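You operate a simulated robot arm through the tools that you are given. There is no shell and no other tool. Be economical: measure what you need, move in short steps, check, and stop when the job is done.

You are at the controls of a simulated robot arm. One attempt, no reset.

## Task
Move the green adapter to the purple socket and light the arc in white again.
Fine: brightest step; the teal switch goes off before you pull it; switch the new socket on once it is home.

It is judged by the outcome, as a careful person would: the job done as asked, and still so three seconds after it is handed in. It fails if anything else is knocked over, pushed out of place, dropped, spilled or broken.

## Robot
A 6-joint arm with a two-finger parallel gripper, fixed in place. Base frame: the origin is at the foot of the arm, x ahead of it, y to its left, z up. Units: m, rad, N and s.
With the tool pointing down near the work surface it reaches from about 0.14 to 0.58 m from the base axis. Its first joint turns from -1.152 to 1.152 rad. Payload 2.1 kg.
The TCP is the grasp point between the finger pads, 0.03 m short of the fingertips. In the tool frame z runs along the fingers and y along their closing line. Largest opening 0.094 m; finger width 0.028, thickness 0.01; the body of the gripper, 0.05 by 0.096 m, starts 0.055 m behind the TCP.
Orientation is that of the tool frame in the base frame, as [roll, pitch, yaw] about the fixed x, y, z axes, in that order (R = Rz(yaw) Ry(pitch) Rx(roll)). With the fingers straight down and closing along the base's y, the tool's x points along the base's -x, its y along +y and its z along -z.

## Interface
- The arm moves only by the tool drive_tool. Its argument "rows" is a list of rows, each a list of 7 numbers: the shift along the tool's x, y, z in units of 100 mm (1.0 is 100 mm), then the turn, a rotation vector about the tool's x, y, z in units of 45 degrees (1.0 is 45 degrees), then the closure, from 0 (fully open) to 1 (shut). In form: [[x, y, z, wx, wy, wz, gripper], ...]. A call has 1 to 10 rows; each row is the pose to reach, as a shift and turn from the pose commanded when the call began, along the tool's axes at that moment. A call with a number of a shift or a turn outside -1 to 1 is refused whole. Rows are played at 5 a second. More than 0.05 m and 0.15 rad between two rows, or a gripper value outside its range, and nothing of the call is played. Where a pose cannot be reached the arm comes as near as it can. A force on the tool above 40 N (or 10 N above the force at the start of the call, whichever is more), or a blocked arm, ends the call early, and 0.2 s more pass. The fingers move at their own pace (about 0.072 m/s each) and stop on an object; they squeeze with about 39 N. The grip force told is the motor's: it shows also when the fingers shut on nothing. Time passes only in rows, and 0.2 s behind the last, so rows that repeat a pose let the fingers close. The reply holds the time, the measured pose of the TCP, the force on the tool along the base axes, the opening and the grip force, in the units named above and with some noise, with the torque about the TCP (base axes, N m) and any sound that the robot's microphone picked up.
- Cameras (640 x 400 px; columns grow to the right, rows downward): "scene" is fixed at [0.0566, -0.3722, 0.4817]; the picture's right is [0.75, -0.66, 0.00], its down [-0.40, -0.45, -0.80] and it looks along [0.53, 0.60, -0.60] (base axes); focal length 214 px, centre (320, 200). "wrist" rides on the gripper at [0.076, 0.014, -0.103] in the tool frame; the picture's right is [-0.18, 0.98, 0.00], its down [-0.75, -0.14, -0.64] and it looks along [-0.63, -0.12, 0.77] (tool axes); focal length 243 px, centre (320, 200). There is no depth. A picture from a camera that has moved, and an enlarged one, comes with that camera's place and axes in the base frame and with its lens.
- camera(camera): a new picture of that camera. It takes no simulated time.
- enlarge(camera, box): a new picture of the part [left, top, right, bottom] of that camera's present view, enlarged. It takes no simulated time.
- job_done(): hands the job in; it is judged then, once.

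Go step by step. Nothing tells you positions but the pictures and the camera data: compare them with the known pose of the tool, close in by small moves and look again before you grip or let go. The budget is 120 turns and 68 pictures, counting those below and the enlarged ones. Unless the task says otherwise, let go and move clear before handing in, and close with one line.

The tools are called after "Emit:" as name(argument=value, ...) on one line, values as JSON. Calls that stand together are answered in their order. drive_tool: Moves the arm, as the interface text tells. Its arguments: {"type":"object","properties":{"rows":{"type":"array","items":{"type":"array","items":{"type":"number"}}}},"required":["rows"]} The other tools are called the same way: camera (camera) takes a picture; enlarge (camera, box) takes an enlarged picture of a part of a camera's view; job_done () hands the job in.

At the start:

```text
time: 0.0
tool_pos: [0.3718, -0.0757, 0.3426]
ee_rot: [3.141, 0.002, -3.141]
force: [0.6, -0.1, 0.1]
torque: [0.02, -0.01, 0.04]
gripper_width: 0.0941
grip_force: 0.0
```

scene: 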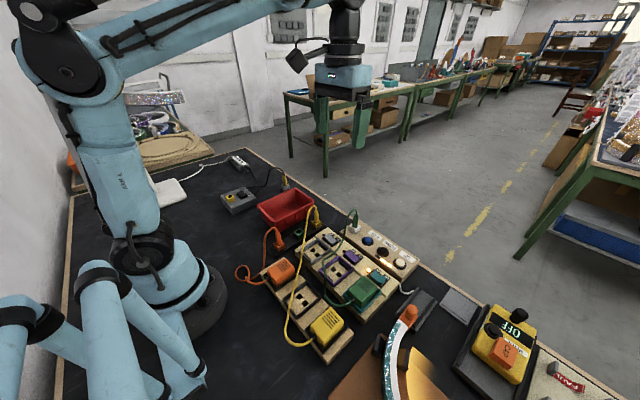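
wrist: 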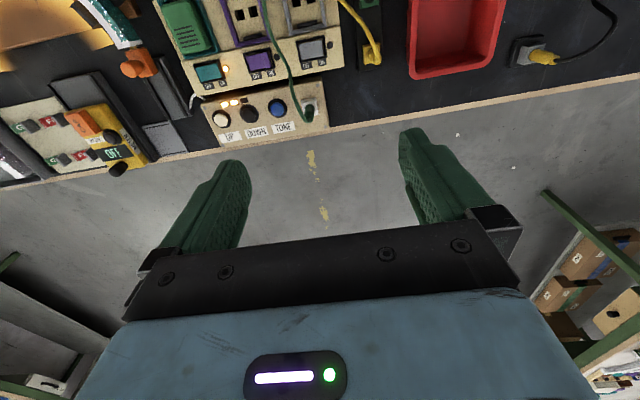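

I see a socket strip with adapters, and a panel with UP/DOWN/TONE buttons. I'll look closer at both before moving.

Emit:
enlarge(camera="scene", box=[220, 170, 480, 370])

Emit:
enlarge(camera="wrist", box=[0, 0, 400, 200])

Emit:
enlarge(camera="scene", box=[360, 270, 600, 400])

```text
2.00 times, centred on (350, 270) of scene
camera zoom: at [0.0566, -0.3722, 0.4817], right [0.75, -0.66, 0.0], down [-0.4, -0.45, -0.8], along [0.53, 0.6, -0.6], focal length 429 px, centre (260, 60)
```

zoom: 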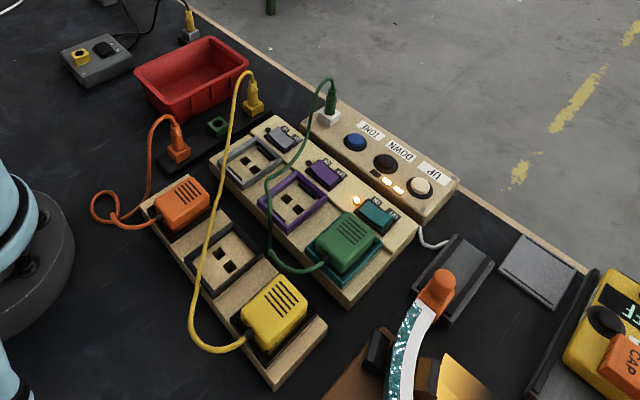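

```text
1.60 times, centred on (200, 100) of wrist
camera zoom: at [0.2959, -0.0619, 0.4433], right [0.18, 0.98, 0.0], down [0.75, -0.14, 0.64], along [0.63, -0.12, -0.77], focal length 388 px, centre (512, 360)
```

zoom: 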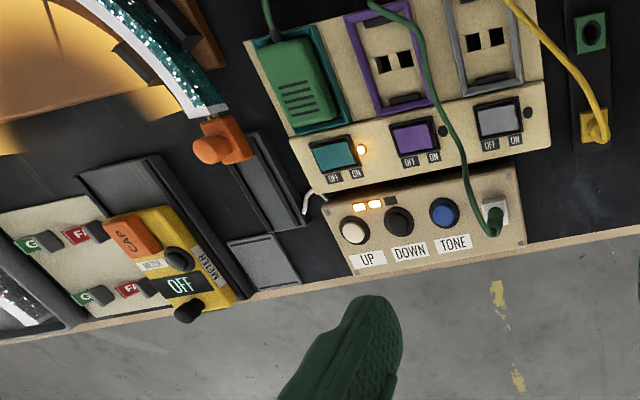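

```text
2.67 times, centred on (480, 335) of scene
camera zoom: at [0.0566, -0.3722, 0.4817], right [0.75, -0.66, 0.0], down [-0.4, -0.45, -0.8], along [0.53, 0.6, -0.6], focal length 572 px, centre (-107, -160)
```

zoom: 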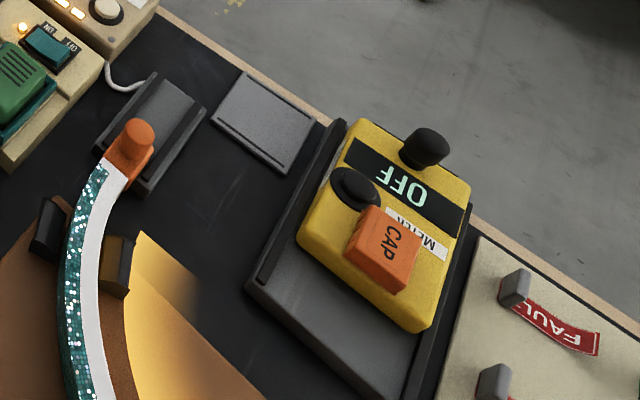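

The green adapter sits in the teal socket at about (0.295, -0.24), with the purple socket next to it on its left. I'll pull the arm back so the wrist camera looks onto the strip.

Emit:
drive_tool(rows=[[0.3, -0.15, 0.15, 0, 0, 0, 0], [0.6, -0.3, 0.3, 0, 0, 0, 0], [0.9, -0.45, 0.45, 0, 0, 0, 0], [1.0, -0.6, 0.6, 0, 0, 0, 0], [1.0, -0.6, 0.6, 0, 0, 0, 0]])

Emit:
camera(camera="wrist")

Emit:
camera(camera="scene")

```text
time: 1.2
tool_pos: [0.2719, -0.1372, 0.2835]
ee_rot: [-3.141, 0.001, -3.14]
force: [-0.1, -0.2, -0.6]
torque: [0.0, 0.01, 0.01]
gripper_width: 0.0939
grip_force: 0.1
```

```text
62 pictures are left
camera wrist: at [0.1962, -0.1219, 0.3846], right [0.18, 0.98, 0.0], down [0.75, -0.14, 0.64], along [0.63, -0.12, -0.77], focal length 243 px, centre (320, 200)
```

wrist: 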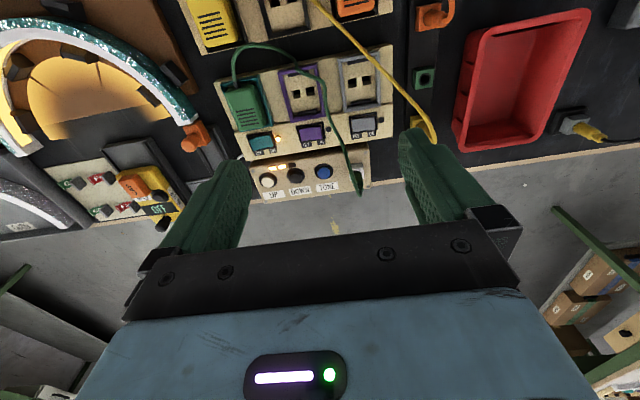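

```text
61 pictures are left
```

scene: 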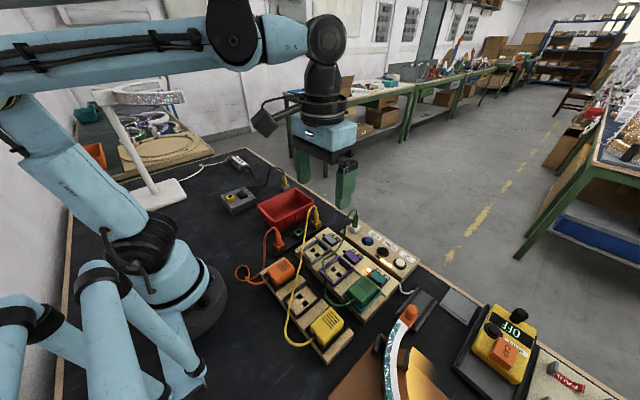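

The arc currently glows warm, with the strip and control box in front of me. I'll enlarge for detail.

Emit:
enlarge(camera="wrist", box=[200, 40, 420, 200])

Emit:
enlarge(camera="wrist", box=[0, 0, 220, 230])

```text
2.50 times, centred on (310, 120) of wrist
camera zoom: at [0.1962, -0.1219, 0.3846], right [0.18, 0.98, 0.0], down [0.75, -0.14, 0.64], along [0.63, -0.12, -0.77], focal length 606 px, centre (345, 400)
```

zoom: 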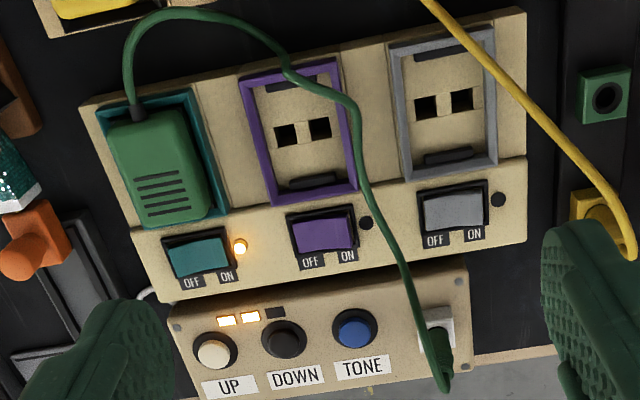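

```text
1.74 times, centred on (110, 115) of wrist
camera zoom: at [0.1962, -0.1219, 0.3846], right [0.18, 0.98, 0.0], down [0.75, -0.14, 0.64], along [0.63, -0.12, -0.77], focal length 422 px, centre (685, 348)
```

zoom: 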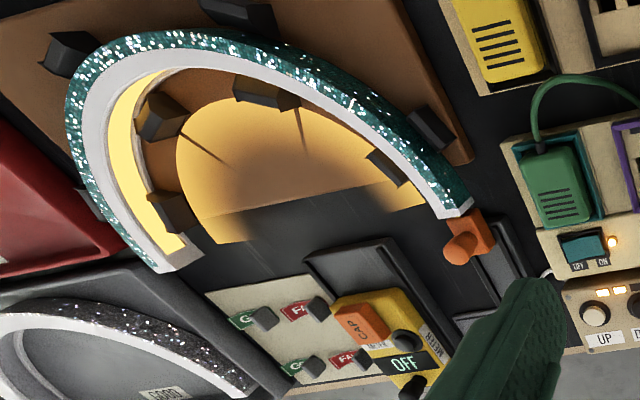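

The strip runs along base y, with switches near x=0.35 and z≈0.036: teal at y≈-0.244, purple at y≈-0.164. The buttons are near x=0.418: UP at y≈-0.255, DOWN at -0.206, TONE at -0.156. I'll close the fingers and move above the OFF side of the teal switch.

Emit:
drive_tool(rows=[[-0.2, -0.25, 0.2, 0, 0, 0, 1], [-0.4, -0.5, 0.4, 0, 0, 0, 1], [-0.6, -0.75, 0.6, 0, 0, 0, 1], [-0.78, -1.0, 0.8, 0, 0, 0, 1], [-0.78, -1.0, 0.9, 0, 0, 0, 1], [-0.78, -1.0, 0.9, 0, 0, 0, 1]])

Emit:
camera(camera="wrist")

Emit:
enlarge(camera="scene", box=[260, 170, 460, 350])

```text
time: 2.6
tool_pos: [0.3497, -0.2367, 0.1907]
ee_rot: [-3.141, 0.001, -3.141]
force: [-0.3, -0.2, -0.2]
torque: [-0.02, 0.0, 0.0]
gripper_width: 0.0001
grip_force: 32.9
```

```text
58 pictures are left
camera wrist: at [0.2732, -0.2224, 0.2918], right [0.18, 0.98, 0.0], down [0.75, -0.14, 0.64], along [0.63, -0.12, -0.77], focal length 243 px, centre (320, 200)
```

wrist: 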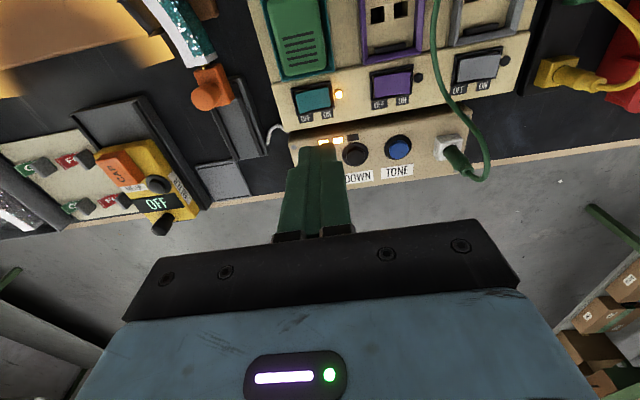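

```text
2.22 times, centred on (360, 260) of scene
camera zoom: at [0.0566, -0.3722, 0.4817], right [0.75, -0.66, 0.0], down [-0.4, -0.45, -0.8], along [0.53, 0.6, -0.6], focal length 477 px, centre (231, 67)
```

zoom: 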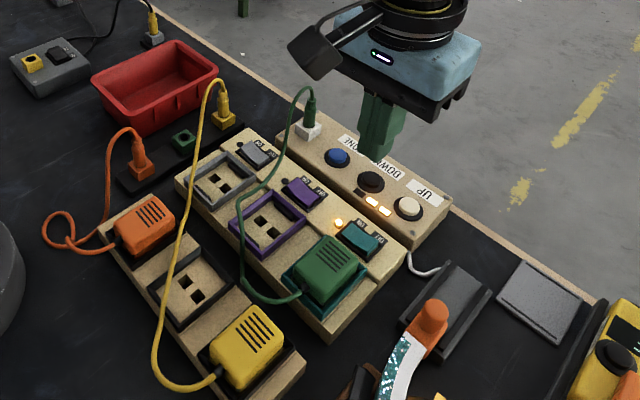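

The teal switch's centre is confirmed at (0.350, -0.245, 0.036). I'll go down to just above its OFF side.

Emit:
drive_tool(rows=[[0, -0.1, 0.3, 0, 0, 0, 1], [0, -0.2, 0.65, 0, 0, 0, 1], [0, -0.2, 1.0, 0, 0, 0, 1], [0, -0.2, 1.0, 0, 0, 0, 1]])

Emit:
enlarge(camera="wrist", box=[220, 0, 420, 200])

Emit:
enlarge(camera="scene", box=[320, 220, 440, 320])

```text
time: 3.6
tool_pos: [0.3494, -0.2561, 0.0903]
ee_rot: [3.141, 0.002, -3.141]
force: [-0.7, -0.3, 0.9]
torque: [0.01, 0.0, 0.02]
gripper_width: 0.0
grip_force: 33.2
```

```text
2.00 times, centred on (320, 100) of wrist
camera zoom: at [0.2733, -0.2407, 0.1922], right [0.18, 0.98, 0.0], down [0.75, -0.14, 0.64], along [0.63, -0.12, -0.77], focal length 485 px, centre (320, 400)
```

zoom: 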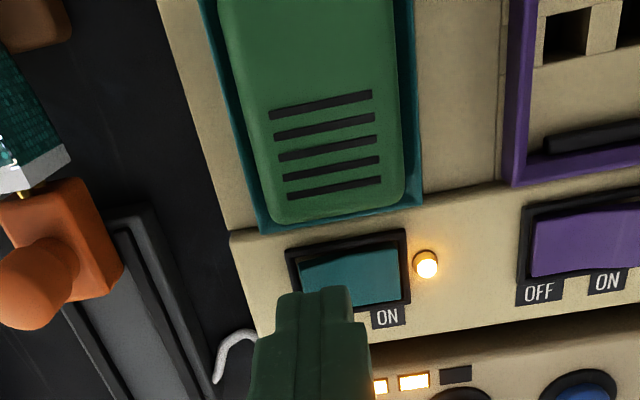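

```text
4.00 times, centred on (380, 270) of scene
camera zoom: at [0.0566, -0.3722, 0.4817], right [0.75, -0.66, 0.0], down [-0.4, -0.45, -0.8], along [0.53, 0.6, -0.6], focal length 858 px, centre (80, -80)
```

zoom: 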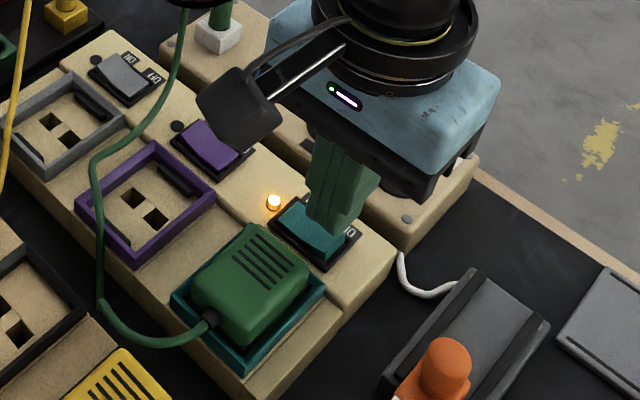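

Fingertips are over the OFF side. I'll press down in small steps, stopping on contact.

Emit:
drive_tool(rows=[[0, 0, 0.1, 0, 0, 0, 1], [0, 0, 0.15, 0, 0, 0, 1], [0, 0, 0.19, 0, 0, 0, 1], [0, 0, 0.22, 0, 0, 0, 1], [0, 0, 0.24, 0, 0, 0, 1], [0, 0, 0.26, 0, 0, 0, 1]])

Emit:
enlarge(camera="scene", box=[320, 220, 440, 320])

```text
time: 5.1
tool_pos: [0.3513, -0.2565, 0.0686]
ee_rot: [-3.14, 0.002, 3.139]
force: [0.4, -0.4, 9.0]
torque: [0.11, 0.08, -0.01]
gripper_width: 0.0
grip_force: 33.2
heard: click
stopped in row 6: the force on the tool passed its limit at 43 N (the readings are from after the stop); the commanded pose is now the measured one
```

```text
4.00 times, centred on (380, 270) of scene
camera zoom: at [0.0566, -0.3721, 0.4818], right [0.75, -0.66, 0.0], down [-0.4, -0.45, -0.8], along [0.53, 0.6, -0.6], focal length 858 px, centre (80, -80)
```

zoom: 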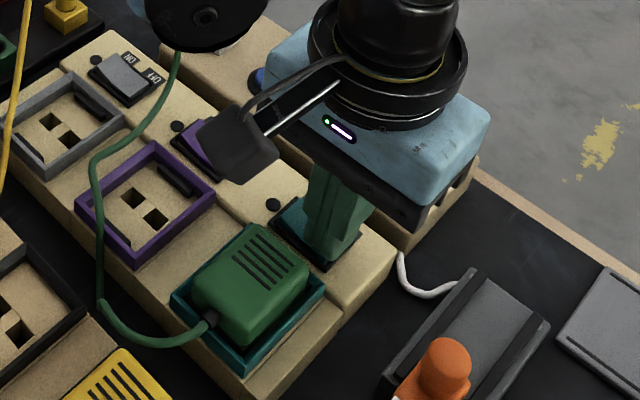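

The teal switch clicked and its light is off. I'll rise, then move back above the adapter and open the fingers.

Emit:
drive_tool(rows=[[0, 0, -0.4, 0, 0, 0, 1], [0, 0, -0.8, 0, 0, 0, 1], [0.3, 0.07, -1.0, 0, 0, 0, 0.5], [0.6, 0.13, -1.0, 0, 0, 0, 0], [0.6, 0.13, -1.0, 0, 0, 0, 0], [0.6, 0.13, -1.0, 0, 0, 0, 0]])

Emit:
camera(camera="wrist")

Emit:
enlarge(camera="scene", box=[260, 200, 440, 350])

```text
time: 6.5
tool_pos: [0.2915, -0.2459, 0.166]
ee_rot: [-3.139, 0.002, 3.139]
force: [0.2, 0.2, -0.2]
torque: [0.02, 0.0, -0.01]
gripper_width: 0.0941
grip_force: 0.0
```

```text
53 pictures are left
camera wrist: at [0.2154, -0.2307, 0.2682], right [0.18, 0.98, 0.0], down [0.75, -0.14, 0.64], along [0.63, -0.12, -0.77], focal length 243 px, centre (320, 200)
```

wrist: 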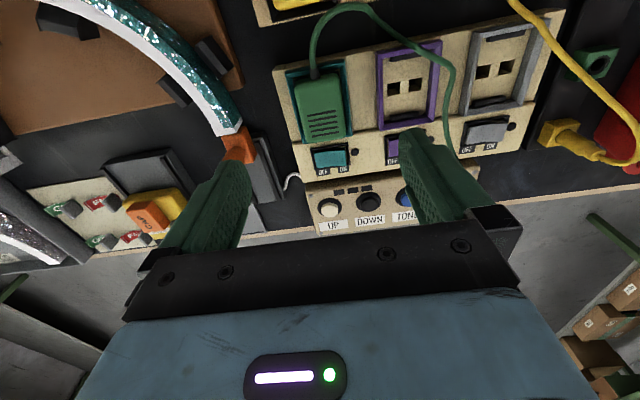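

```text
2.67 times, centred on (350, 275) of scene
camera zoom: at [0.0566, -0.3722, 0.4817], right [0.75, -0.66, 0.0], down [-0.4, -0.45, -0.8], along [0.53, 0.6, -0.6], focal length 572 px, centre (240, 0)
```

zoom: 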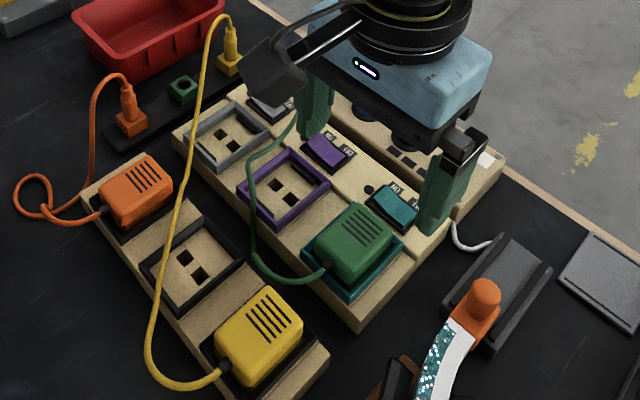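

Power is off now, so I'll zoom in on the adapter to centre the grip.

Emit:
enlarge(camera="wrist", box=[260, 40, 460, 180])

Emit:
enlarge(camera="scene", box=[335, 245, 415, 315])

```text
2.86 times, centred on (360, 110) of wrist
camera zoom: at [0.2154, -0.2307, 0.2682], right [0.18, 0.98, 0.0], down [0.75, -0.14, 0.64], along [0.63, -0.12, -0.77], focal length 693 px, centre (206, 457)
```

zoom: 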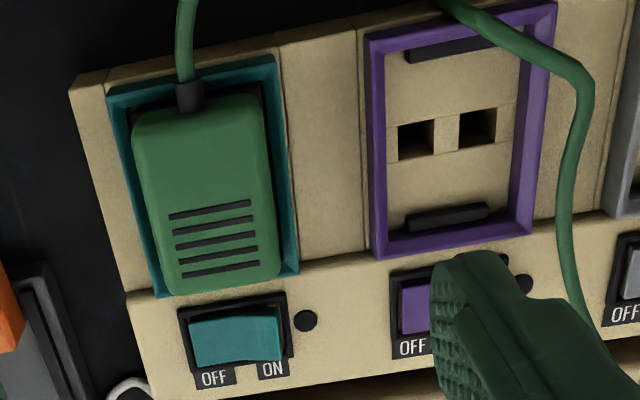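

```text
5.71 times, centred on (375, 280) of scene
camera zoom: at [0.0566, -0.3722, 0.4817], right [0.75, -0.66, 0.0], down [-0.4, -0.45, -0.8], along [0.53, 0.6, -0.6], focal length 1226 px, centre (6, -257)
```

zoom: 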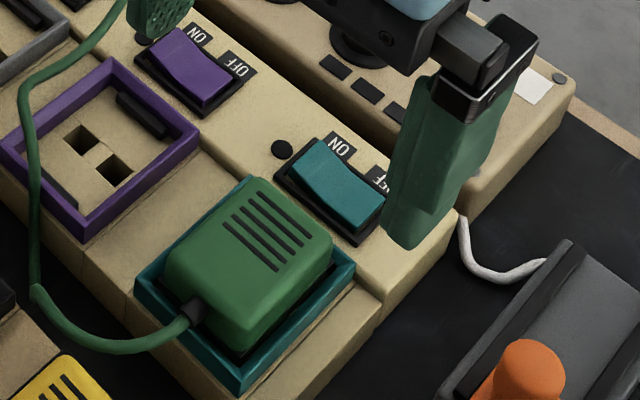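

The adapter's top is at z≈0.062 and it is centred at (0.293, -0.243). The frame rim is at z≈0.035. I'll partly close the fingers and descend to just above the rim level in stages.

Emit:
drive_tool(rows=[[-0.02, 0.025, 0.2, 0, 0, 0, 0.3], [-0.02, 0.025, 0.5, 0, 0, 0, 0.3], [-0.02, 0.025, 0.7, 0, 0, 0, 0.3], [-0.02, 0.025, 0.7, 0, 0, 0, 0.3]])

Emit:
enlarge(camera="scene", box=[320, 220, 440, 320])

Emit:
camera(camera="wrist")

```text
time: 7.5
tool_pos: [0.2918, -0.2427, 0.0965]
ee_rot: [-3.14, 0.004, 3.14]
force: [0.0, -0.7, 0.6]
torque: [-0.03, 0.01, -0.02]
gripper_width: 0.0656
grip_force: 0.0
```

```text
4.00 times, centred on (380, 270) of scene
camera zoom: at [0.0566, -0.3722, 0.4817], right [0.75, -0.66, 0.0], down [-0.4, -0.45, -0.8], along [0.53, 0.6, -0.6], focal length 858 px, centre (80, -80)
```

zoom: 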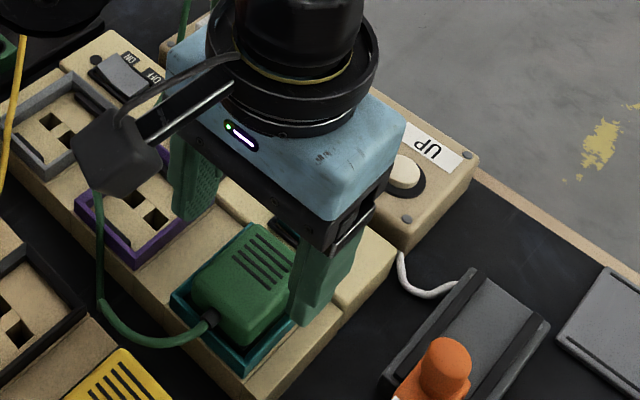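

```text
48 pictures are left
camera wrist: at [0.2161, -0.2268, 0.1986], right [0.19, 0.98, 0.0], down [0.75, -0.14, 0.64], along [0.63, -0.12, -0.77], focal length 243 px, centre (320, 200)
```

wrist: 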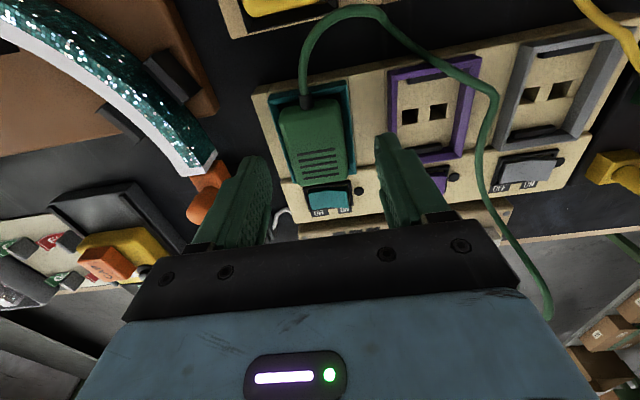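

Clear on both sides. I'll descend to z≈0.068 and close the grip.

Emit:
drive_tool(rows=[[-0.01, 0, 0.15, 0, 0, 0, 0.3], [-0.01, 0, 0.28, 0, 0, 0, 0.3], [-0.01, 0, 0.28, 0, 0, 0, 1], [-0.01, 0, 0.28, 0, 0, 0, 1], [-0.01, 0, 0.28, 0, 0, 0, 1]])

Emit:
enlarge(camera="scene", box=[320, 220, 440, 320])

```text
time: 8.7
tool_pos: [0.293, -0.2433, 0.0711]
ee_rot: [-3.133, 0.001, 3.141]
force: [2.5, -25.5, 1.6]
torque: [-0.9, -0.06, 0.2]
gripper_width: 0.0388
grip_force: 39.0
```

```text
4.00 times, centred on (380, 270) of scene
camera zoom: at [0.0566, -0.3722, 0.4818], right [0.75, -0.66, 0.0], down [-0.4, -0.45, -0.8], along [0.53, 0.6, -0.6], focal length 858 px, centre (80, -80)
```

zoom: 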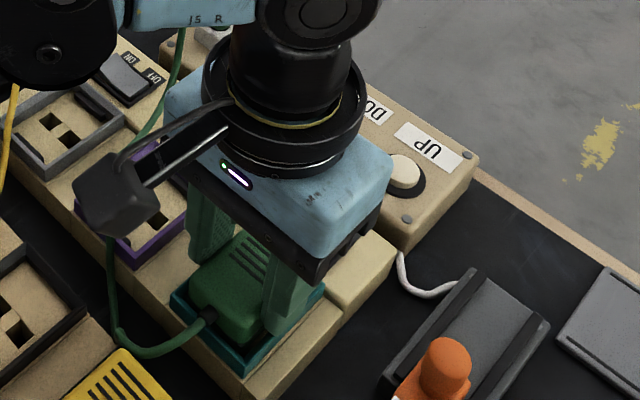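

It's gripped (38.8 mm wide), but there is a 25 N sideways load. I'll shift slightly toward -y to relieve it.

Emit:
drive_tool(rows=[[0, -0.01, 0, 0, 0, 0, 1], [0, -0.02, 0, 0, 0, 0, 1], [0, -0.02, 0, 0, 0, 0, 1]])

```text
time: 9.5
tool_pos: [0.2926, -0.2434, 0.0707]
ee_rot: [-3.14, 0.0, 3.141]
force: [-3.9, -14.8, 14.3]
torque: [-0.21, -0.02, 0.04]
gripper_width: 0.0392
grip_force: 39.1
```

The load is shrinking. One more small shift, then a gentle lift.

Emit:
drive_tool(rows=[[0, -0.015, -0.02, 0, 0, 0, 1], [0, -0.015, -0.04, 0, 0, 0, 1], [0, -0.015, -0.06, 0, 0, 0, 1]])

```text
time: 10.3
tool_pos: [0.2946, -0.2439, 0.0757]
ee_rot: [3.141, 0.002, 3.141]
force: [0.4, 1.1, -0.3]
torque: [0.03, 0.03, 0.03]
gripper_width: 0.0393
grip_force: 39.2
```

It came free with no residual load. I'll lift it clear and check.

Emit:
drive_tool(rows=[[0, 0, -0.2, 0, 0, 0, 1], [0, 0, -0.4, 0, 0, 0, 1], [0, 0, -0.6, 0, 0, 0, 1], [0, 0, -0.6, 0, 0, 0, 1]])

Emit:
enlarge(camera="scene", box=[280, 200, 440, 320])

Emit:
camera(camera="wrist")

```text
time: 11.3
tool_pos: [0.2935, -0.2447, 0.136]
ee_rot: [-3.14, 0.0, 3.14]
force: [0.9, -1.1, 0.4]
torque: [-0.03, 0.01, -0.01]
gripper_width: 0.0
grip_force: 33.1
```

```text
3.33 times, centred on (360, 260) of scene
camera zoom: at [0.0566, -0.3722, 0.4817], right [0.75, -0.66, 0.0], down [-0.4, -0.45, -0.8], along [0.53, 0.6, -0.6], focal length 715 px, centre (187, 0)
```

zoom: 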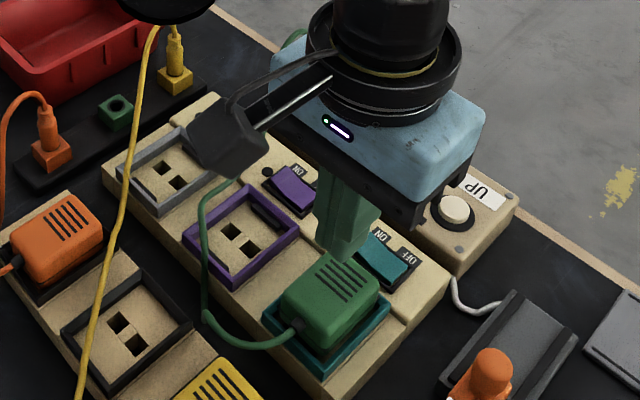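

```text
45 pictures are left
camera wrist: at [0.2184, -0.2296, 0.2373], right [0.19, 0.98, 0.0], down [0.75, -0.14, 0.64], along [0.63, -0.12, -0.77], focal length 243 px, centre (320, 200)
```

wrist: 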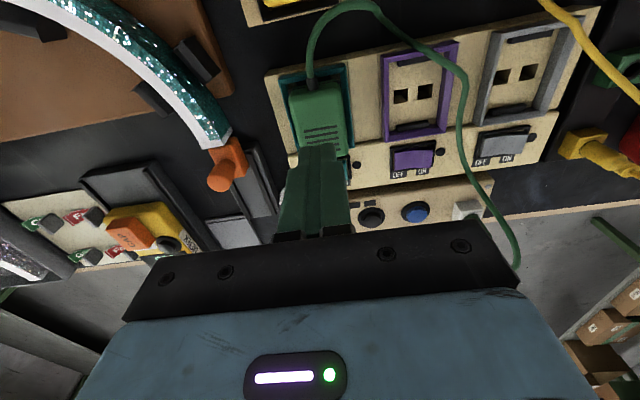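

The fingers slipped off and the adapter stayed behind. I'll check how it sits now.

Emit:
enlarge(camera="scene", box=[335, 245, 415, 315])

Emit:
enlarge(camera="wrist", box=[260, 20, 460, 160])

```text
5.71 times, centred on (375, 280) of scene
camera zoom: at [0.0566, -0.3722, 0.4817], right [0.75, -0.66, 0.0], down [-0.4, -0.45, -0.8], along [0.53, 0.6, -0.6], focal length 1226 px, centre (6, -257)
```

zoom: 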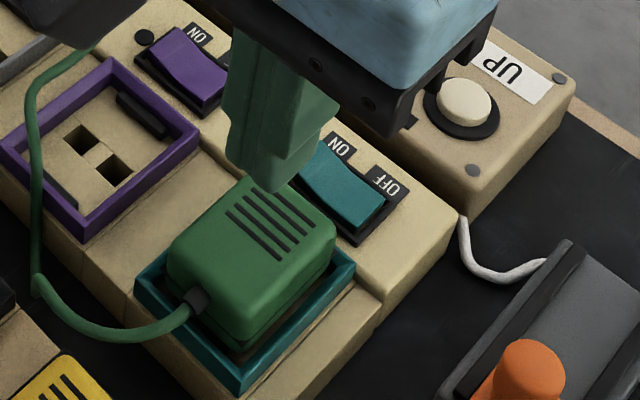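

```text
2.86 times, centred on (360, 90) of wrist
camera zoom: at [0.2184, -0.2296, 0.2373], right [0.19, 0.98, 0.0], down [0.75, -0.14, 0.64], along [0.63, -0.12, -0.77], focal length 693 px, centre (206, 514)
```

zoom: 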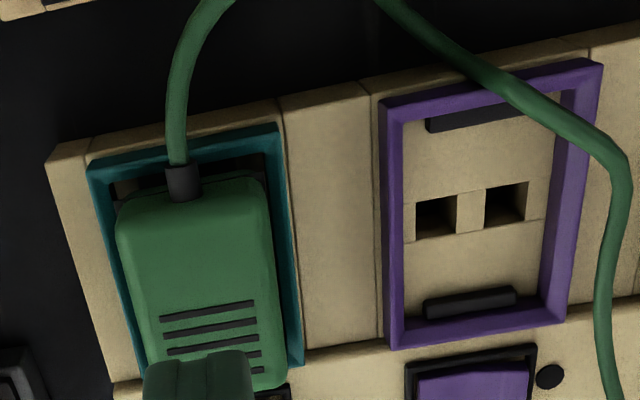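

The adapter has popped up several millimetres, so it is partly released. I'll re-grip as low as the rim allows and pull more slowly.

Emit:
drive_tool(rows=[[0, 0.005, 0, 0, 0, 0, 0.3], [0, 0.005, 0, 0, 0, 0, 0.3], [0, 0.005, 0.3, 0, 0, 0, 0.3], [0, 0.005, 0.55, 0, 0, 0, 0.3], [0, 0.005, 0.64, 0, 0, 0, 0.3], [0, 0.005, 0.68, 0, 0, 0, 0.3], [0, 0.005, 0.68, 0, 0, 0, 0.3]])

```text
time: 12.9
tool_pos: [0.2937, -0.2445, 0.0674]
ee_rot: [-3.14, 0.003, 3.14]
force: [0.1, -0.3, 0.2]
torque: [0.0, 0.03, -0.03]
gripper_width: 0.0657
grip_force: 0.2
```

Emit:
drive_tool(rows=[[0, 0, 0.01, 0, 0, 0, 1], [0, 0, 0.01, 0, 0, 0, 1], [0, 0, 0.01, 0, 0, 0, 1], [0, 0, 0.01, 0, 0, 0, 1]])

Emit:
enlarge(camera="scene", box=[335, 245, 415, 315])

```text
time: 13.9
tool_pos: [0.294, -0.2441, 0.0672]
ee_rot: [3.141, 0.001, 3.141]
force: [-2.9, 3.0, 7.0]
torque: [0.25, 0.21, 0.03]
gripper_width: 0.0391
grip_force: 39.1
```

```text
5.71 times, centred on (375, 280) of scene
camera zoom: at [0.0566, -0.3722, 0.4818], right [0.75, -0.66, 0.0], down [-0.4, -0.45, -0.8], along [0.53, 0.6, -0.6], focal length 1226 px, centre (6, -257)
```

zoom: 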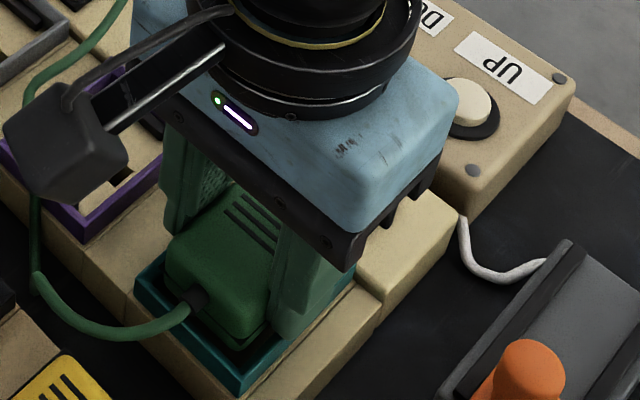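

Good low, centred grip. I'll pull up slowly.

Emit:
drive_tool(rows=[[0, 0, -0.02, 0, 0, 0, 1], [0, 0, -0.04, 0, 0, 0, 1], [0, 0, -0.06, 0, 0, 0, 1], [0, 0, -0.08, 0, 0, 0, 1], [0, 0, -0.1, 0, 0, 0, 1], [0, 0, -0.12, 0, 0, 0, 1]])

Emit:
enlarge(camera="scene", box=[335, 245, 415, 315])

```text
time: 15.3
tool_pos: [0.2933, -0.244, 0.0778]
ee_rot: [-3.14, 0.002, -3.142]
force: [0.9, 0.4, -1.2]
torque: [0.02, -0.01, -0.01]
gripper_width: 0.0393
grip_force: 39.4
```

```text
5.71 times, centred on (375, 280) of scene
camera zoom: at [0.0566, -0.3722, 0.4817], right [0.75, -0.66, 0.0], down [-0.4, -0.45, -0.8], along [0.53, 0.6, -0.6], focal length 1226 px, centre (6, -257)
```

zoom: 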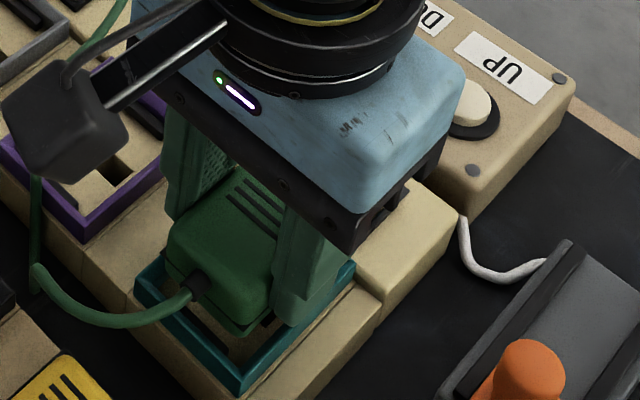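

The adapter is coming up with the fingers. I'll continue slowly.

Emit:
drive_tool(rows=[[0, 0, -0.03, 0, 0, 0, 1], [0, 0, -0.06, 0, 0, 0, 1], [0, 0, -0.1, 0, 0, 0, 1], [0, 0, -0.14, 0, 0, 0, 1], [0, 0, -0.19, 0, 0, 0, 1], [0, 0, -0.24, 0, 0, 0, 1], [0, 0, -0.3, 0, 0, 0, 1], [0, 0, -0.36, 0, 0, 0, 1], [0, 0, -0.42, 0, 0, 0, 1]])

Emit:
enlarge(camera="scene", box=[300, 210, 420, 310])

Emit:
camera(camera="wrist")

```text
time: 17.3
tool_pos: [0.2947, -0.2432, 0.1209]
ee_rot: [-3.14, 0.002, 3.14]
force: [-0.5, -0.7, -0.8]
torque: [-0.02, 0.0, -0.02]
gripper_width: 0.0391
grip_force: 39.3
```

```text
4.00 times, centred on (360, 260) of scene
camera zoom: at [0.0566, -0.3722, 0.4817], right [0.75, -0.66, 0.0], down [-0.4, -0.45, -0.8], along [0.53, 0.6, -0.6], focal length 858 px, centre (160, -40)
```

zoom: 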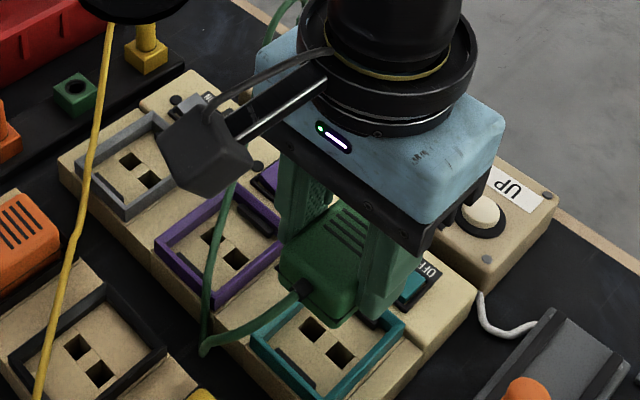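

```text
39 pictures are left
camera wrist: at [0.2186, -0.2279, 0.2219], right [0.19, 0.98, 0.0], down [0.75, -0.14, 0.64], along [0.63, -0.12, -0.77], focal length 243 px, centre (320, 200)
```

wrist: 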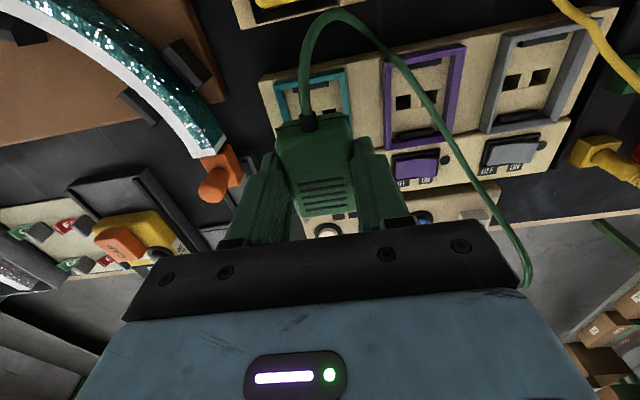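

The adapter is out and held squarely. The socket pitch measures 0.080 m, so I'll carry it +0.08 m in y at a safe height.

Emit:
drive_tool(rows=[[0, 0, -0.2, 0, 0, 0, 1], [0, 0.2, -0.2, 0, 0, 0, 1], [0, 0.4, -0.2, 0, 0, 0, 1], [0, 0.6, -0.2, 0, 0, 0, 1], [0, 0.8, -0.2, 0, 0, 0, 1], [0, 0.8, -0.2, 0, 0, 0, 1]])

Emit:
enlarge(camera="scene", box=[260, 180, 420, 310])

Emit:
camera(camera="wrist")

```text
time: 18.7
tool_pos: [0.2953, -0.1647, 0.1371]
ee_rot: [-3.142, 0.003, 3.14]
force: [0.2, 1.1, -0.1]
torque: [-0.01, 0.02, 0.0]
gripper_width: 0.0389
grip_force: 38.8
```

```text
3.08 times, centred on (340, 245) of scene
camera zoom: at [0.0566, -0.3722, 0.4817], right [0.75, -0.66, 0.0], down [-0.4, -0.45, -0.8], along [0.53, 0.6, -0.6], focal length 660 px, centre (258, 62)
```

zoom: 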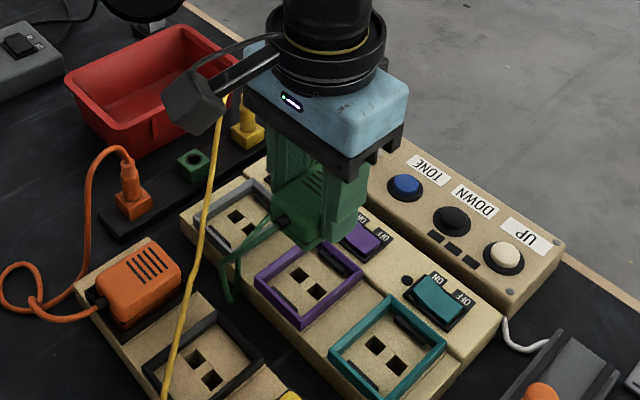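

```text
37 pictures are left
camera wrist: at [0.219, -0.1492, 0.2389], right [0.19, 0.98, 0.0], down [0.75, -0.14, 0.64], along [0.63, -0.12, -0.77], focal length 243 px, centre (320, 200)
```

wrist: 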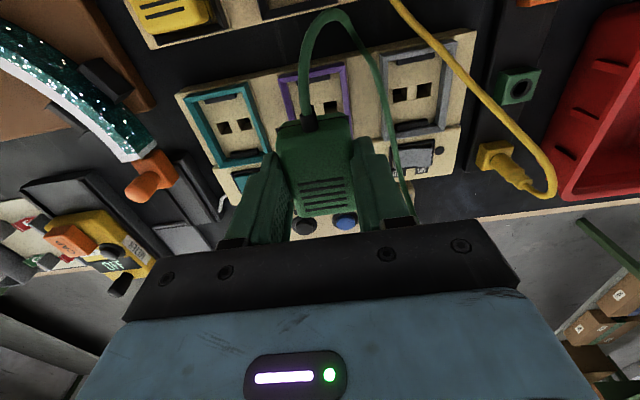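

The cable trails clear to the left. I'll descend toward the purple socket and check the alignment before inserting.

Emit:
drive_tool(rows=[[0.005, 0.005, 0.15, 0, 0, 0, 1], [0.01, 0.005, 0.3, 0, 0, 0, 1], [0.01, 0.005, 0.42, 0, 0, 0, 1], [0.01, 0.005, 0.48, 0, 0, 0, 1], [0.01, 0.005, 0.48, 0, 0, 0, 1]])

Emit:
enlarge(camera="scene", box=[300, 210, 400, 290])

Emit:
enlarge(camera="wrist", box=[220, 20, 420, 160])

```text
time: 19.9
tool_pos: [0.2924, -0.1644, 0.0924]
ee_rot: [-3.141, 0.003, 3.141]
force: [-0.2, -0.6, -1.6]
torque: [-0.03, 0.01, -0.01]
gripper_width: 0.039
grip_force: 38.3
```

```text
5.00 times, centred on (350, 250) of scene
camera zoom: at [0.0566, -0.3722, 0.4817], right [0.75, -0.66, 0.0], down [-0.4, -0.45, -0.8], along [0.53, 0.6, -0.6], focal length 1072 px, centre (170, -50)
```

zoom: 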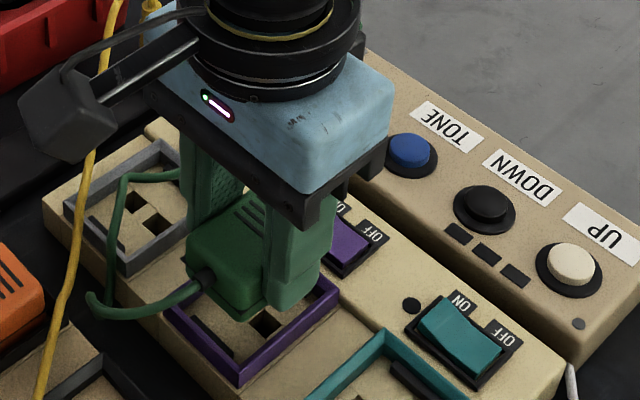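

```text
2.86 times, centred on (320, 90) of wrist
camera zoom: at [0.2173, -0.149, 0.1938], right [0.19, 0.98, 0.0], down [0.75, -0.14, 0.64], along [0.63, -0.12, -0.77], focal length 693 px, centre (320, 514)
```

zoom: 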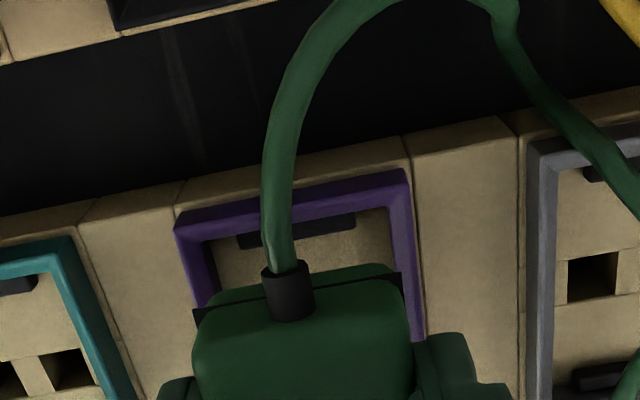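

The adapter is centred over the purple frame. I'll lower it into the socket in small steps.

Emit:
drive_tool(rows=[[-0.01, 0, 0.05, 0, 0, 0, 1], [-0.01, 0, 0.1, 0, 0, 0, 1], [-0.01, 0, 0.14, 0, 0, 0, 1], [-0.01, 0, 0.18, 0, 0, 0, 1], [-0.01, 0, 0.22, 0, 0, 0, 1], [-0.01, 0, 0.25, 0, 0, 0, 1]])

Emit:
enlarge(camera="scene", box=[300, 210, 400, 290])

```text
time: 21.3
tool_pos: [0.2938, -0.1637, 0.0663]
ee_rot: [-3.138, -0.001, 3.14]
force: [-0.6, -4.5, 13.4]
torque: [0.2, 0.27, 0.16]
gripper_width: 0.0389
grip_force: 38.8
```

```text
5.00 times, centred on (350, 250) of scene
camera zoom: at [0.0566, -0.3722, 0.4818], right [0.75, -0.66, 0.0], down [-0.4, -0.45, -0.8], along [0.53, 0.6, -0.6], focal length 1072 px, centre (170, -50)
```

zoom: 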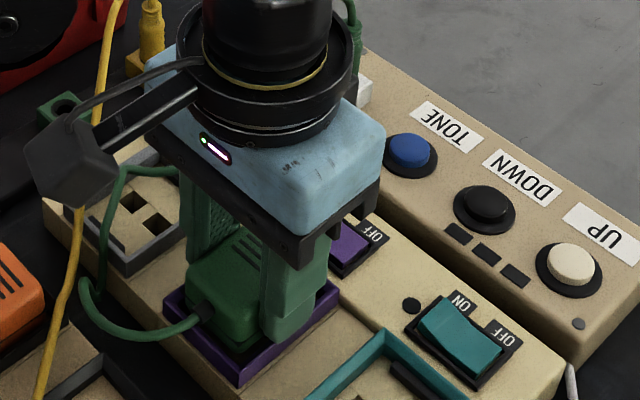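

The prongs are in and resistance is starting. I'll press gently further.

Emit:
drive_tool(rows=[[0, 0, 0.02, 0, 0, 0, 1], [0, 0, 0.04, 0, 0, 0, 1], [0, 0, 0.06, 0, 0, 0, 1]])

```text
time: 21.7
tool_pos: [0.2943, -0.1637, 0.0683]
ee_rot: [-3.141, 0.0, 3.139]
force: [-0.6, 0.4, 10.3]
torque: [0.26, 0.06, 0.03]
gripper_width: 0.039
grip_force: 39.1
stopped in row 1: the force on the tool passed its limit at 50 N (the readings are from after the stop); the commanded pose is now the measured one
```

The fingertips are probably at the rim. I'll release, rise, close, and push the adapter home from above.

Emit:
drive_tool(rows=[[0, 0, 0, 0, 0, 0, 0.3], [0, 0, 0, 0, 0, 0, 0.3], [0, 0, -0.2, 0, 0, 0, 0.3], [0, 0, -0.5, 0, 0, 0, 0.3], [0, 0, -0.6, 0, 0, 0, 1], [0, 0, -0.6, 0, 0, 0, 1]])

Emit:
enlarge(camera="scene", box=[300, 210, 400, 290])

Emit:
enlarge(camera="wrist", box=[220, 20, 420, 160])

```text
time: 23.1
tool_pos: [0.2963, -0.1633, 0.1278]
ee_rot: [3.14, 0.001, 3.14]
force: [-0.2, -1.1, -0.2]
torque: [0.01, 0.01, 0.0]
gripper_width: 0.0
grip_force: 15.9
```

```text
5.00 times, centred on (350, 250) of scene
camera zoom: at [0.0566, -0.3722, 0.4817], right [0.75, -0.66, 0.0], down [-0.4, -0.45, -0.8], along [0.53, 0.6, -0.6], focal length 1072 px, centre (170, -50)
```

zoom: 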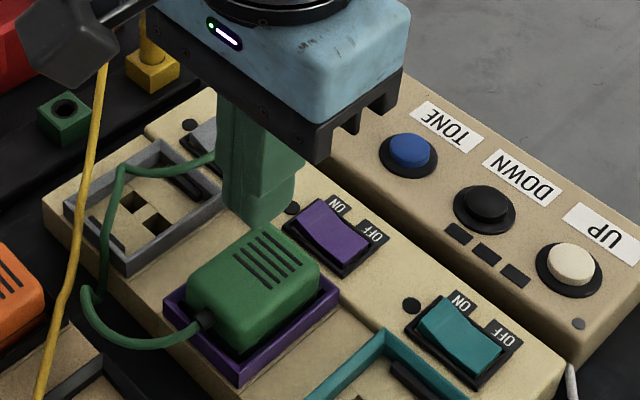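

```text
2.86 times, centred on (320, 90) of wrist
camera zoom: at [0.2199, -0.1485, 0.2292], right [0.19, 0.98, 0.0], down [0.75, -0.14, 0.64], along [0.63, -0.12, -0.77], focal length 693 px, centre (320, 514)
```

zoom: 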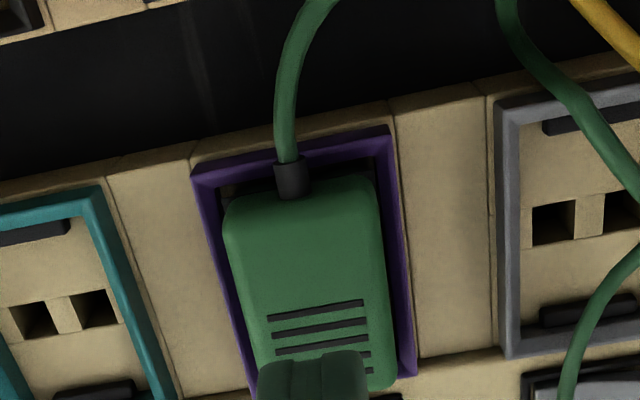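

The adapter is in the purple frame but slightly high. I'll press on its centre from above.

Emit:
drive_tool(rows=[[0.025, 0, 0.1, 0, 0, 0, 1], [0.025, 0, 0.25, 0, 0, 0, 1], [0.025, 0, 0.29, 0, 0, 0, 1], [0.025, 0, 0.31, 0, 0, 0, 1], [0.025, 0, 0.33, 0, 0, 0, 1], [0.025, 0, 0.34, 0, 0, 0, 1], [0.025, 0, 0.35, 0, 0, 0, 1], [0.025, 0, 0.36, 0, 0, 0, 1], [0.025, 0, 0.37, 0, 0, 0, 1], [0.025, 0, 0.38, 0, 0, 0, 1]])

```text
time: 25.3
tool_pos: [0.2902, -0.1657, 0.0879]
ee_rot: [-3.14, 0.0, 3.138]
force: [-0.4, -0.4, 0.2]
torque: [-0.01, -0.02, 0.0]
gripper_width: 0.0003
grip_force: 33.4
```

Emit:
enlarge(camera="scene", box=[300, 210, 400, 290])

Emit:
enlarge(camera="wrist", box=[220, 0, 420, 140])

```text
5.00 times, centred on (350, 250) of scene
camera zoom: at [0.0566, -0.3722, 0.4817], right [0.75, -0.66, 0.0], down [-0.4, -0.45, -0.8], along [0.53, 0.6, -0.6], focal length 1072 px, centre (170, -50)
```

zoom: 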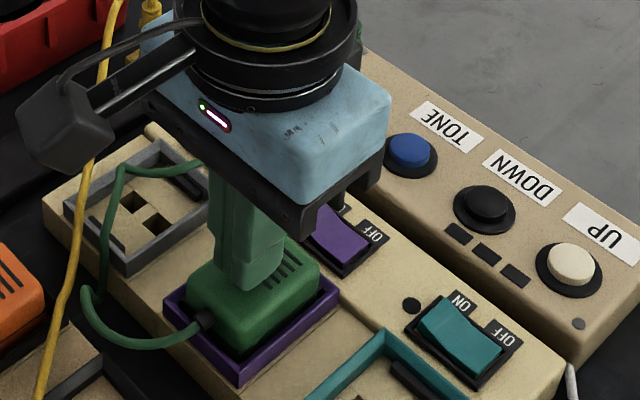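

```text
2.86 times, centred on (320, 70) of wrist
camera zoom: at [0.2153, -0.1496, 0.1902], right [0.19, 0.98, 0.0], down [0.75, -0.14, 0.64], along [0.63, -0.12, -0.77], focal length 693 px, centre (320, 571)
```

zoom: 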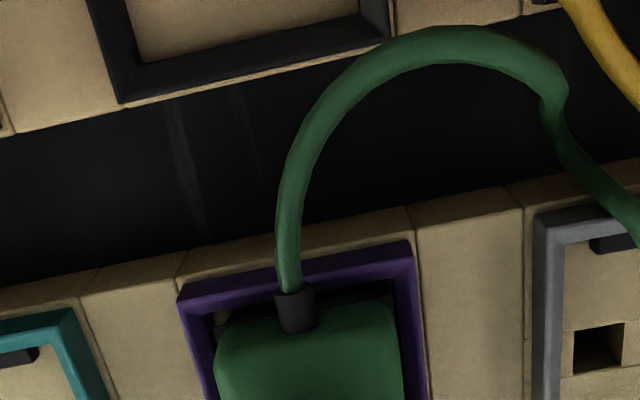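

No contact force yet, so I'll keep pressing down slowly.

Emit:
drive_tool(rows=[[-0.025, 0.01, 0.01, 0, 0, 0, 1], [-0.025, 0.01, 0.02, 0, 0, 0, 1], [-0.025, 0.01, 0.03, 0, 0, 0, 1], [-0.025, 0.01, 0.04, 0, 0, 0, 1], [-0.025, 0.01, 0.05, 0, 0, 0, 1], [-0.025, 0.01, 0.06, 0, 0, 0, 1], [-0.025, 0.01, 0.07, 0, 0, 0, 1], [-0.025, 0.01, 0.08, 0, 0, 0, 1]])

Emit:
enlarge(camera="scene", box=[300, 210, 400, 290])

```text
time: 26.7
tool_pos: [0.293, -0.1627, 0.0846]
ee_rot: [3.141, 0.001, 3.139]
force: [-0.6, 1.6, 14.7]
torque: [0.03, 0.01, 0.0]
gripper_width: 0.0
grip_force: 33.0
stopped in row 7: the force on the tool passed its limit at 46 N (the readings are from after the stop); the commanded pose is now the measured one
```

```text
5.00 times, centred on (350, 250) of scene
camera zoom: at [0.0566, -0.3721, 0.4818], right [0.75, -0.66, 0.0], down [-0.4, -0.45, -0.8], along [0.53, 0.6, -0.6], focal length 1072 px, centre (170, -50)
```

zoom: 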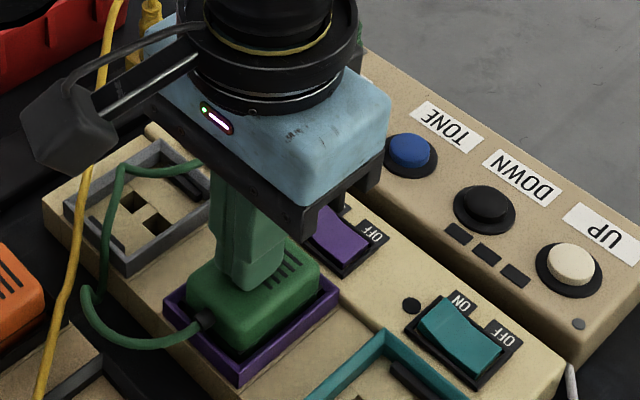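

It pressed with 46 N and stopped firmly. I'll raise to the same relative view as when it was seated in teal, to compare.

Emit:
drive_tool(rows=[[0, 0, -0.4, 0, 0, 0, 1], [0.01, -0.03, -0.8, 0, 0, 0, 1], [0.01, -0.03, -0.81, 0, 0, 0, 0.5], [0.01, -0.03, -0.81, 0, 0, 0, 0]])

Emit:
enlarge(camera="wrist", box=[260, 40, 460, 180])

Emit:
enlarge(camera="scene", box=[300, 220, 380, 290])

```text
time: 27.7
tool_pos: [0.2924, -0.1671, 0.1652]
ee_rot: [3.141, 0.0, 3.139]
force: [-0.4, -0.7, 1.2]
torque: [0.01, 0.0, -0.01]
gripper_width: 0.0799
grip_force: 0.1
```

```text
2.86 times, centred on (360, 110) of wrist
camera zoom: at [0.2161, -0.1519, 0.2675], right [0.19, 0.98, 0.0], down [0.75, -0.14, 0.64], along [0.63, -0.12, -0.77], focal length 693 px, centre (206, 457)
```

zoom: 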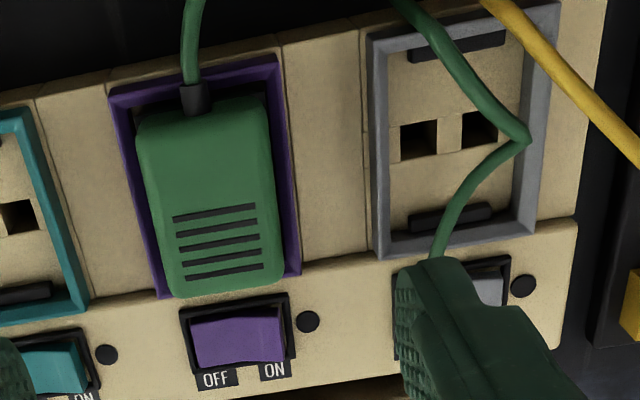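

```text
5.71 times, centred on (340, 255) of scene
camera zoom: at [0.0566, -0.3722, 0.4817], right [0.75, -0.66, 0.0], down [-0.4, -0.45, -0.8], along [0.53, 0.6, -0.6], focal length 1226 px, centre (206, -114)
```

zoom: 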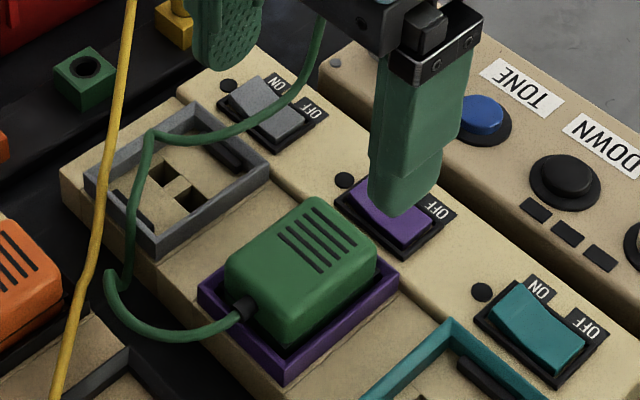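

Projecting the teal-seated adapter by the socket pitch matches the present picture within about 1 mm, so it is home. To keep clear of the plug and cable, I'll turn the gripper 90° while moving over the purple switch's ON side.

Emit:
drive_tool(rows=[[-0.12, 0.03, 0, 0, 0, -0.18, 1], [-0.24, 0.06, 0, 0, 0, -0.36, 1], [-0.36, 0.09, 0, 0, 0, -0.54, 1], [-0.48, 0.12, 0, 0, 0, -0.72, 1], [-0.59, 0.14, 0, 0, 0, -0.9, 1], [-0.59, 0.14, 0, 0, 0, -1.0, 1]])

Emit:
drive_tool(rows=[[0, 0, 0, 0, 0, -0.18, 1], [0, 0, 0, 0, 0, -0.36, 1], [0, 0, 0, 0, 0, -0.54, 1], [0, 0, 0, 0, 0, -0.72, 1], [0, 0, 0, 0, 0, -0.9, 1], [0, 0, 0, 0, 0, -1.0, 1], [0, 0, 0, 0, 0, -1.0, 1]])

Emit:
camera(camera="wrist")

Emit:
camera(camera="scene")

```text
time: 29.1
tool_pos: [0.3537, -0.1522, 0.1662]
ee_rot: [3.14, 0.0, -2.354]
force: [-0.4, 0.0, -0.7]
torque: [0.0, 0.01, 0.0]
gripper_width: 0.0
grip_force: 33.0
```

```text
time: 30.7
tool_pos: [0.3524, -0.151, 0.1648]
ee_rot: [3.142, 0.001, -1.57]
force: [0.7, -0.3, -0.6]
torque: [-0.01, 0.04, -0.01]
gripper_width: 0.0001
grip_force: 33.2
```

```text
26 pictures are left
camera wrist: at [0.339, -0.2279, 0.266], right [-0.98, 0.18, 0.0], down [0.14, 0.75, 0.64], along [0.12, 0.63, -0.77], focal length 243 px, centre (320, 200)
```

wrist: 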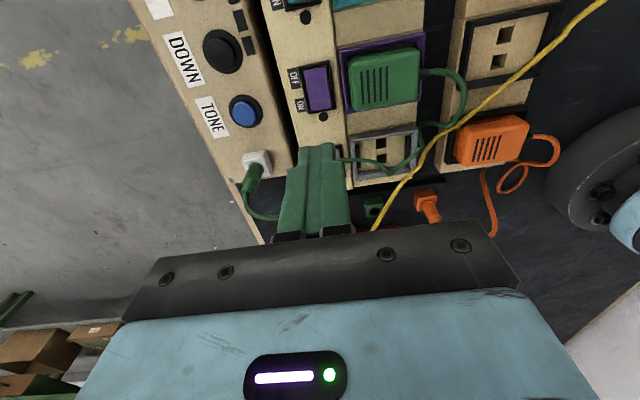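

```text
25 pictures are left
```

scene: 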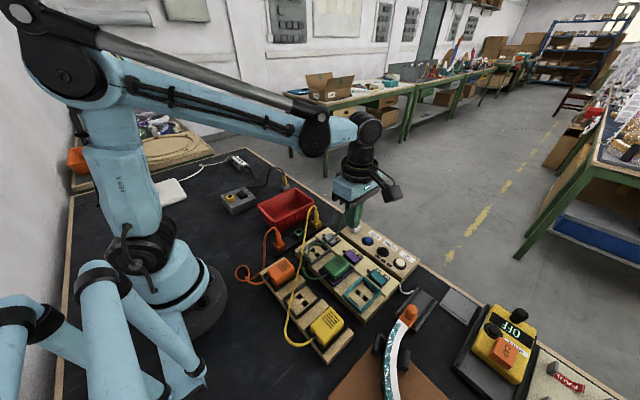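

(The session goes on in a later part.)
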